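You operate a simulated robot arm through the tools that you are given. There is no shell and no other tool. Be economical: measure what you need, move in short steps, check, and stop when the job is done.

Carry out the task below with a simulated robot arm. There is one attempt and no reset: what you move stays moved.

TASK
Switch the platform amber lamp switch on.
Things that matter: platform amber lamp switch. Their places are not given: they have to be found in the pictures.

It is judged by the outcome, as a careful person would: the job done as asked, and still so three seconds after it is handed in. It fails if anything else is knocked over, pushed out of place, dropped, spilled or broken.

THE ROBOT
A 6-joint arm with a two-finger parallel gripper, fixed in place. Base frame: the origin is at the foot of the arm, x ahead of it, y to its left, z up. Lengths are in mm, angles in degrees, forces in N, time in s.
Its first joint turns from -66.0 to 66.0 degrees. Payload 2.9 kg.
Tool frame: the origin (TCP) lies between the finger pads and is the grasp point; the fingertips stand 30 mm ahead of it; z points along the fingers, y is the line along which they close. The gripper opens to 110 mm. The fingers are 20 mm wide and 10 mm thick; the gripper's body (48 by 112 mm) begins 55 mm behind the TCP.
Orientation is that of the tool frame in the base frame, as a unit quaternion [w, x, y, z]. With the fingers straight down and closing along the base's y, the tool's x points along the base's -x, its y along +y and its z along -z.

THE INTERFACE
- The arm moves only by the tool jog_arm. Its argument "motion" is text: rows parted by semicolons, each of 6 numbers parted by spaces: the shift along the tool's x, y, z in mm, then the turn, a rotation vector about the tool's x, y, z in degrees. In form: x y z ax ay az; .... A call has 1 to 10 rows; each row is the pose to reach, as a shift and turn from the pose commanded when the call began, along the tool's axes at that moment. "jaw" is the finger opening in mm, from 0 to 110, set as the call begins (left out, the last holds). A row lasts 0.2 s, in which the tool goes at most 50 mm and 8.6 degrees; a call with a longer step from one row to the next is refused whole, and so is a gripper value outside its range. A pose out of reach is approached as far as the arm can. The call stops where the force on the tool passes 40 N (or 10 N more than at its start, if that is more) or the arm is blocked; 0.2 s more then pass. The fingers move at their own pace (about 108 mm/s each) and stop on an object; they squeeze with about 22 N. The grip force told is the motor's: it shows also when the fingers shut on nothing. Time passes only in rows, and 0.2 s behind the last, so rows that repeat a pose let the fingers close. It gives the time, the measured TCP pose, the force on the tool (base axes), the opening and the grip force at its end, in the units of the frame above (readings bear some noise).
- Cameras (640 x 400 px; columns grow to the right, rows downward): "scene" is fixed at [75.9, 433.3, 1381.1]; the picture's right is [-0.77, -0.64, 0.00], its down [-0.38, 0.46, -0.80] and it looks along [0.51, -0.61, -0.60] (base axes); focal length 328 px, centre (320, 200). "wrist" rides on the gripper at [-36, 0, -57] in the tool frame; the picture's right is [0.00, -1.00, 0.00], its down [0.97, 0.00, -0.24] and it looks along [0.24, 0.00, 0.97] (tool axes); focal length 218 px, centre (320, 200).
- get_image(camera): a new picture of that camera. No time passes.
- measure_at(camera, pixels): for up to 12 pixels [column, row] of the newest picture of that camera ("zoom" is the newest enlarged one), the place [x, y, z] in the base frame of the surface seen there, good to about 3 mm. No time passes.
- enlarge(camera, box): a new picture of the part [left, top, right, bottom] of that camera's present view, enlarged. No time passes.
- sign_off(): hands the job in; it is judged then, once.

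Work in short steps. Measure before you move; look again where a grasp or a placing could have gone wrong, and mend it. You have 60 turns and 16 pictures in all, the two below and enlarged ones among them. Open the gripper and draw the arm clear of the work before you hand the job in, unless the task says otherwise; then end with one line.

The tools are called after "Call:" as a command line: name --argument value ..., lists and objects as JSON in quotes. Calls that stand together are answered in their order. jog_arm: Moves the arm, as the interface text tells. Its arguments: {"type":"object","properties":{"motion":{"type":"string"},"jaw":{"type":"number"}},"required":["motion"]} The other tools are called the same way: get_image (camera) takes a picture; measure_at (camera, pixels) gives the place of the surface under pixels of a picture; enlarge (camera, box) takes an enlarged picture of a part of a camera's view; sign_off () hands the job in.

At the start:

```text
time: 0.0
position: [486.1, -166.4, 935.2]
tcp_rot: [0.0, 0.0, 1.0, 0.0]
force: [0.2, -1.1, -0.6]
opening: 110.0
finger_force: 0.1
```

scene: 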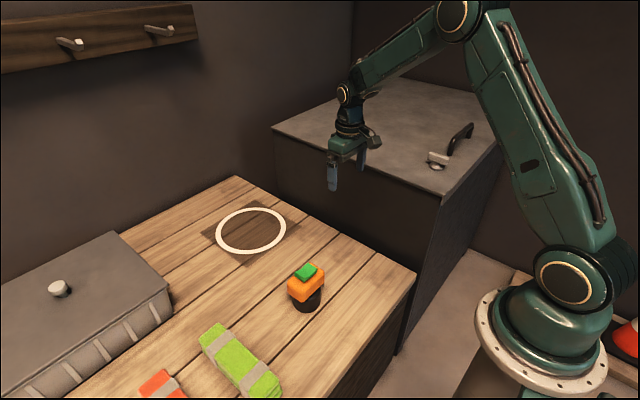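
wrist: 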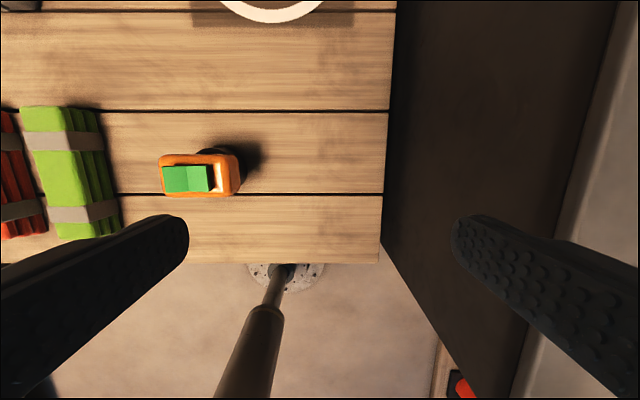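

The orange box with a green rocker at scene (305,282) looks like the switch. I'll enlarge it to check.

Call:
enlarge --camera "scene" --box '[265, 245, 345, 320]'

Call:
enlarge --camera "wrist" --box '[140, 130, 270, 211]'

Call:
enlarge --camera "scene" --box '[410, 110, 490, 180]'

```text
5.33 times, centred on (305, 282) of scene
```

zoom: 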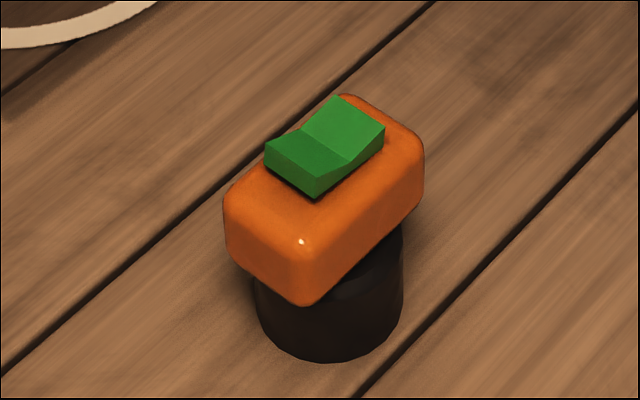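

```text
4.92 times, centred on (205, 170) of wrist
```

zoom: 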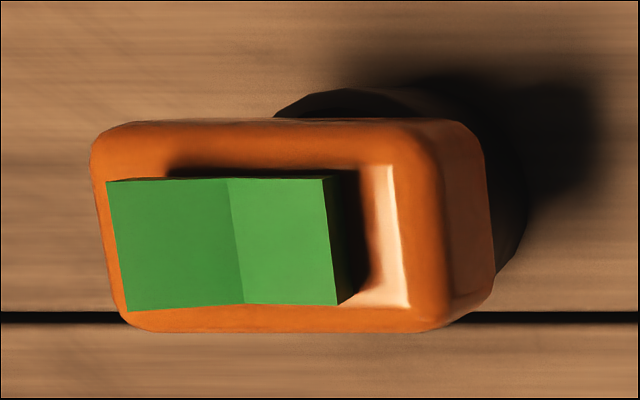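

```text
5.71 times, centred on (450, 145) of scene
```

zoom: 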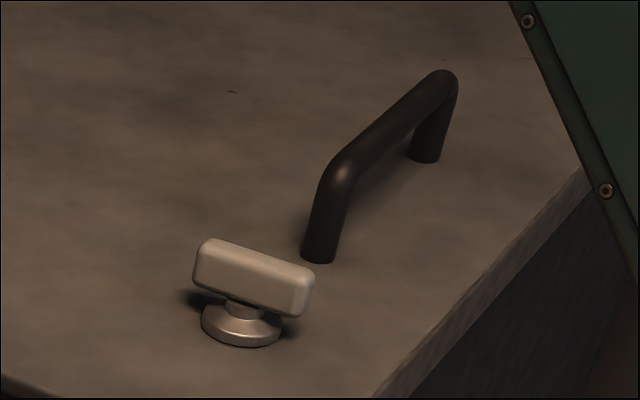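

The raised half is on the right in the wrist view (the -y side). Next I'll measure points on the rocker and housing.

Call:
measure_at --camera "wrist" --pixels '[[205, 178], [198, 178], [190, 178], [186, 178], [177, 178], [166, 178], [198, 169], [198, 189], [220, 180], [200, 159], [180, 195], [234, 175]]'

Call:
measure_at --camera "scene" --pixels '[[310, 267], [307, 270], [301, 273], [297, 276], [295, 288], [316, 270], [303, 308], [290, 310]]'

```text
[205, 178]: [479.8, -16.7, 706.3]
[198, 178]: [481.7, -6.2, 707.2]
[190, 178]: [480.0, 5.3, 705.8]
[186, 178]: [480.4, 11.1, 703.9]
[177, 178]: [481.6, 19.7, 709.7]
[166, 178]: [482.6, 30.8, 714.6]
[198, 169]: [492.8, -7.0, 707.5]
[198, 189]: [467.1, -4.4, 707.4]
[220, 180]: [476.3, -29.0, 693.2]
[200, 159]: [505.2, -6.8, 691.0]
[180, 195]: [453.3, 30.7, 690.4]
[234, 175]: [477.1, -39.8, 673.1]
```

```text
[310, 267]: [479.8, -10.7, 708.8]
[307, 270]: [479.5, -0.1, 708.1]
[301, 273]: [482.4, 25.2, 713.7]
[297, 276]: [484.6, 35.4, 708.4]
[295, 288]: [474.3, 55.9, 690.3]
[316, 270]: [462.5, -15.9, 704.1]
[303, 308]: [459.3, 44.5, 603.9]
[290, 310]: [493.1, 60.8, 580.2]
```

The +y half (y≈31, z≈715) stands higher than the fold (≈704) and the -y half (≈706), so +y is the end to press. I'll close the fingers and go sideways to above it, then down to a fingertip height of about 735.

Call:
jog_arm --motion "2 40 0 0 0 0; 4 80 0 0 0 0; 6 120 0 0 0 0; 6 160 0 0 0 0; 6 197 0 0 0 0; 6 197 45 0 0 0; 6 197 90 0 0 0; 6 197 130 0 0 0; 6 197 160 0 0 0; 6 197 170 0 0 0" --jaw 0

```text
time: 2.2
position: [482.5, 29.4, 766.7]
tcp_rot: [0.002, 0.001, 1.0, 0.0]
force: [0.5, -0.3, -0.1]
opening: 0.0
finger_force: 22.2
```

The fingers are closed at (482, 29), with the fingertip at about z 737. I'll check the alignment in a picture before pressing.

Call:
enlarge --camera "scene" --box '[265, 220, 345, 320]'

Call:
get_image --camera "wrist"

```text
4.00 times, centred on (305, 270) of scene
```

zoom: 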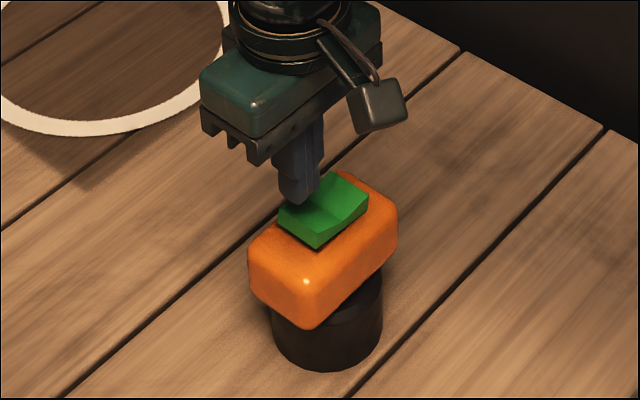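

```text
9 pictures are left
```

wrist: 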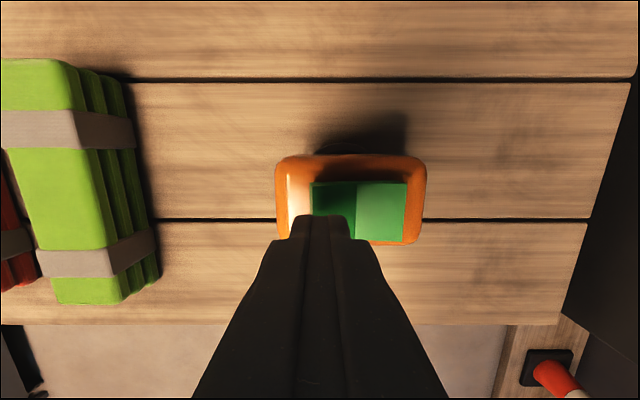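

The finger is over the +y half (end at y≈33, fold at y≈11). I'll press down in small steps.

Call:
jog_arm --motion "2 0 10 0 0 0; 2 -1 18 0 0 0; 2 -1 22 0 0 0; 2 -1 25 0 0 0; 2 -1 28 0 0 0; 2 -1 30 0 0 0; 2 -1 32 0 0 0; 2 -1 32 0 0 0"

```text
time: 4.0
position: [479.9, 30.7, 736.4]
tcp_rot: [0.001, 0.0, 1.0, 0.0]
force: [-4.8, -0.7, 12.8]
opening: 0.2
finger_force: 22.2
stopped in row 8: the force on the tool passed its limit (the readings are from after the stop); the commanded pose is now the measured one
```

The press hit resistance at a fingertip height of about 706. I'll back off straight up and look.

Call:
jog_arm --motion "0 0 -15 0 0 0; 0 0 -50 0 0 0; 0 -40 -80 0 0 0; 0 -80 -100 0 0 0; 0 -110 -110 0 0 0; 0 -110 -110 0 0 0"

Call:
enlarge --camera "scene" --box '[265, 245, 345, 320]'

Call:
get_image --camera "wrist"

Call:
measure_at --camera "scene" --pixels '[[310, 267], [307, 270], [301, 273], [298, 275], [313, 265]]'

```text
time: 5.3
position: [477.1, -81.4, 843.8]
tcp_rot: [0.001, 0.0, 1.0, 0.0]
force: [0.5, -0.4, -0.1]
opening: 0.0
finger_force: 21.9
```

```text
5.33 times, centred on (305, 282) of scene
```

zoom: 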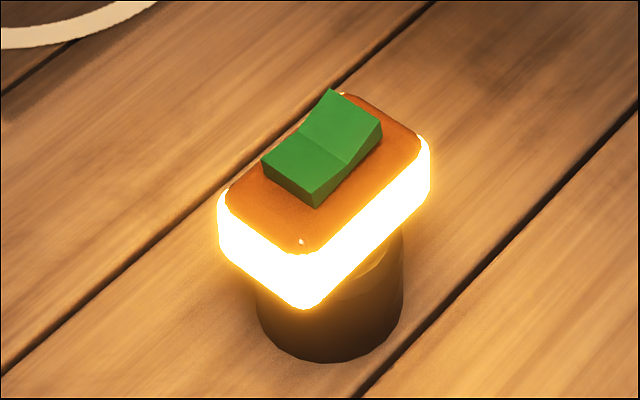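

```text
7 pictures are left
```

wrist: 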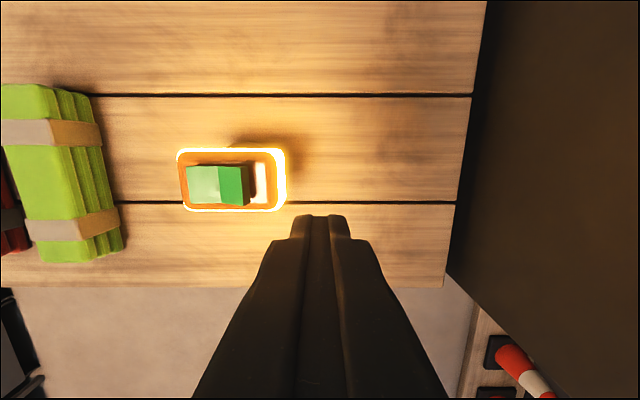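

```text
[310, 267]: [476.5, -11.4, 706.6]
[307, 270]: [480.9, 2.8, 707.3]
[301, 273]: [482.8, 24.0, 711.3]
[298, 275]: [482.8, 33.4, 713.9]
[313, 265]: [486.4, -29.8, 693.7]
```

The lamp is lit and stays lit after release, and nothing else has moved. I'll open the gripper while rising clear.

Call:
jog_arm --motion "0 0 -30 0 0 0; 0 0 -60 0 0 0; 0 0 -80 0 0 0; 0 0 -80 0 0 0; 0 0 -80 0 0 0" --jaw 80

Call:
get_image --camera "scene"

```text
time: 6.5
position: [478.9, -78.8, 923.8]
tcp_rot: [0.001, 0.0, 1.0, -0.001]
force: [-0.1, 0.0, 0.6]
opening: 79.9
finger_force: 0.1
```

```text
6 pictures are left
```

scene: 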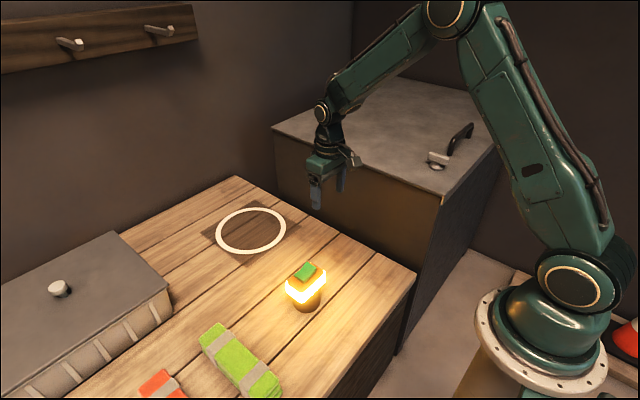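

The lamp is still lit and the arm is clear, so I'll hand the job in.

Call:
sign_off

```text
The job is handed in.
```

The platform amber lamp switch is on: the lamp stayed lit after I let go, nothing else looks disturbed, and the gripper is open and clear of the work.
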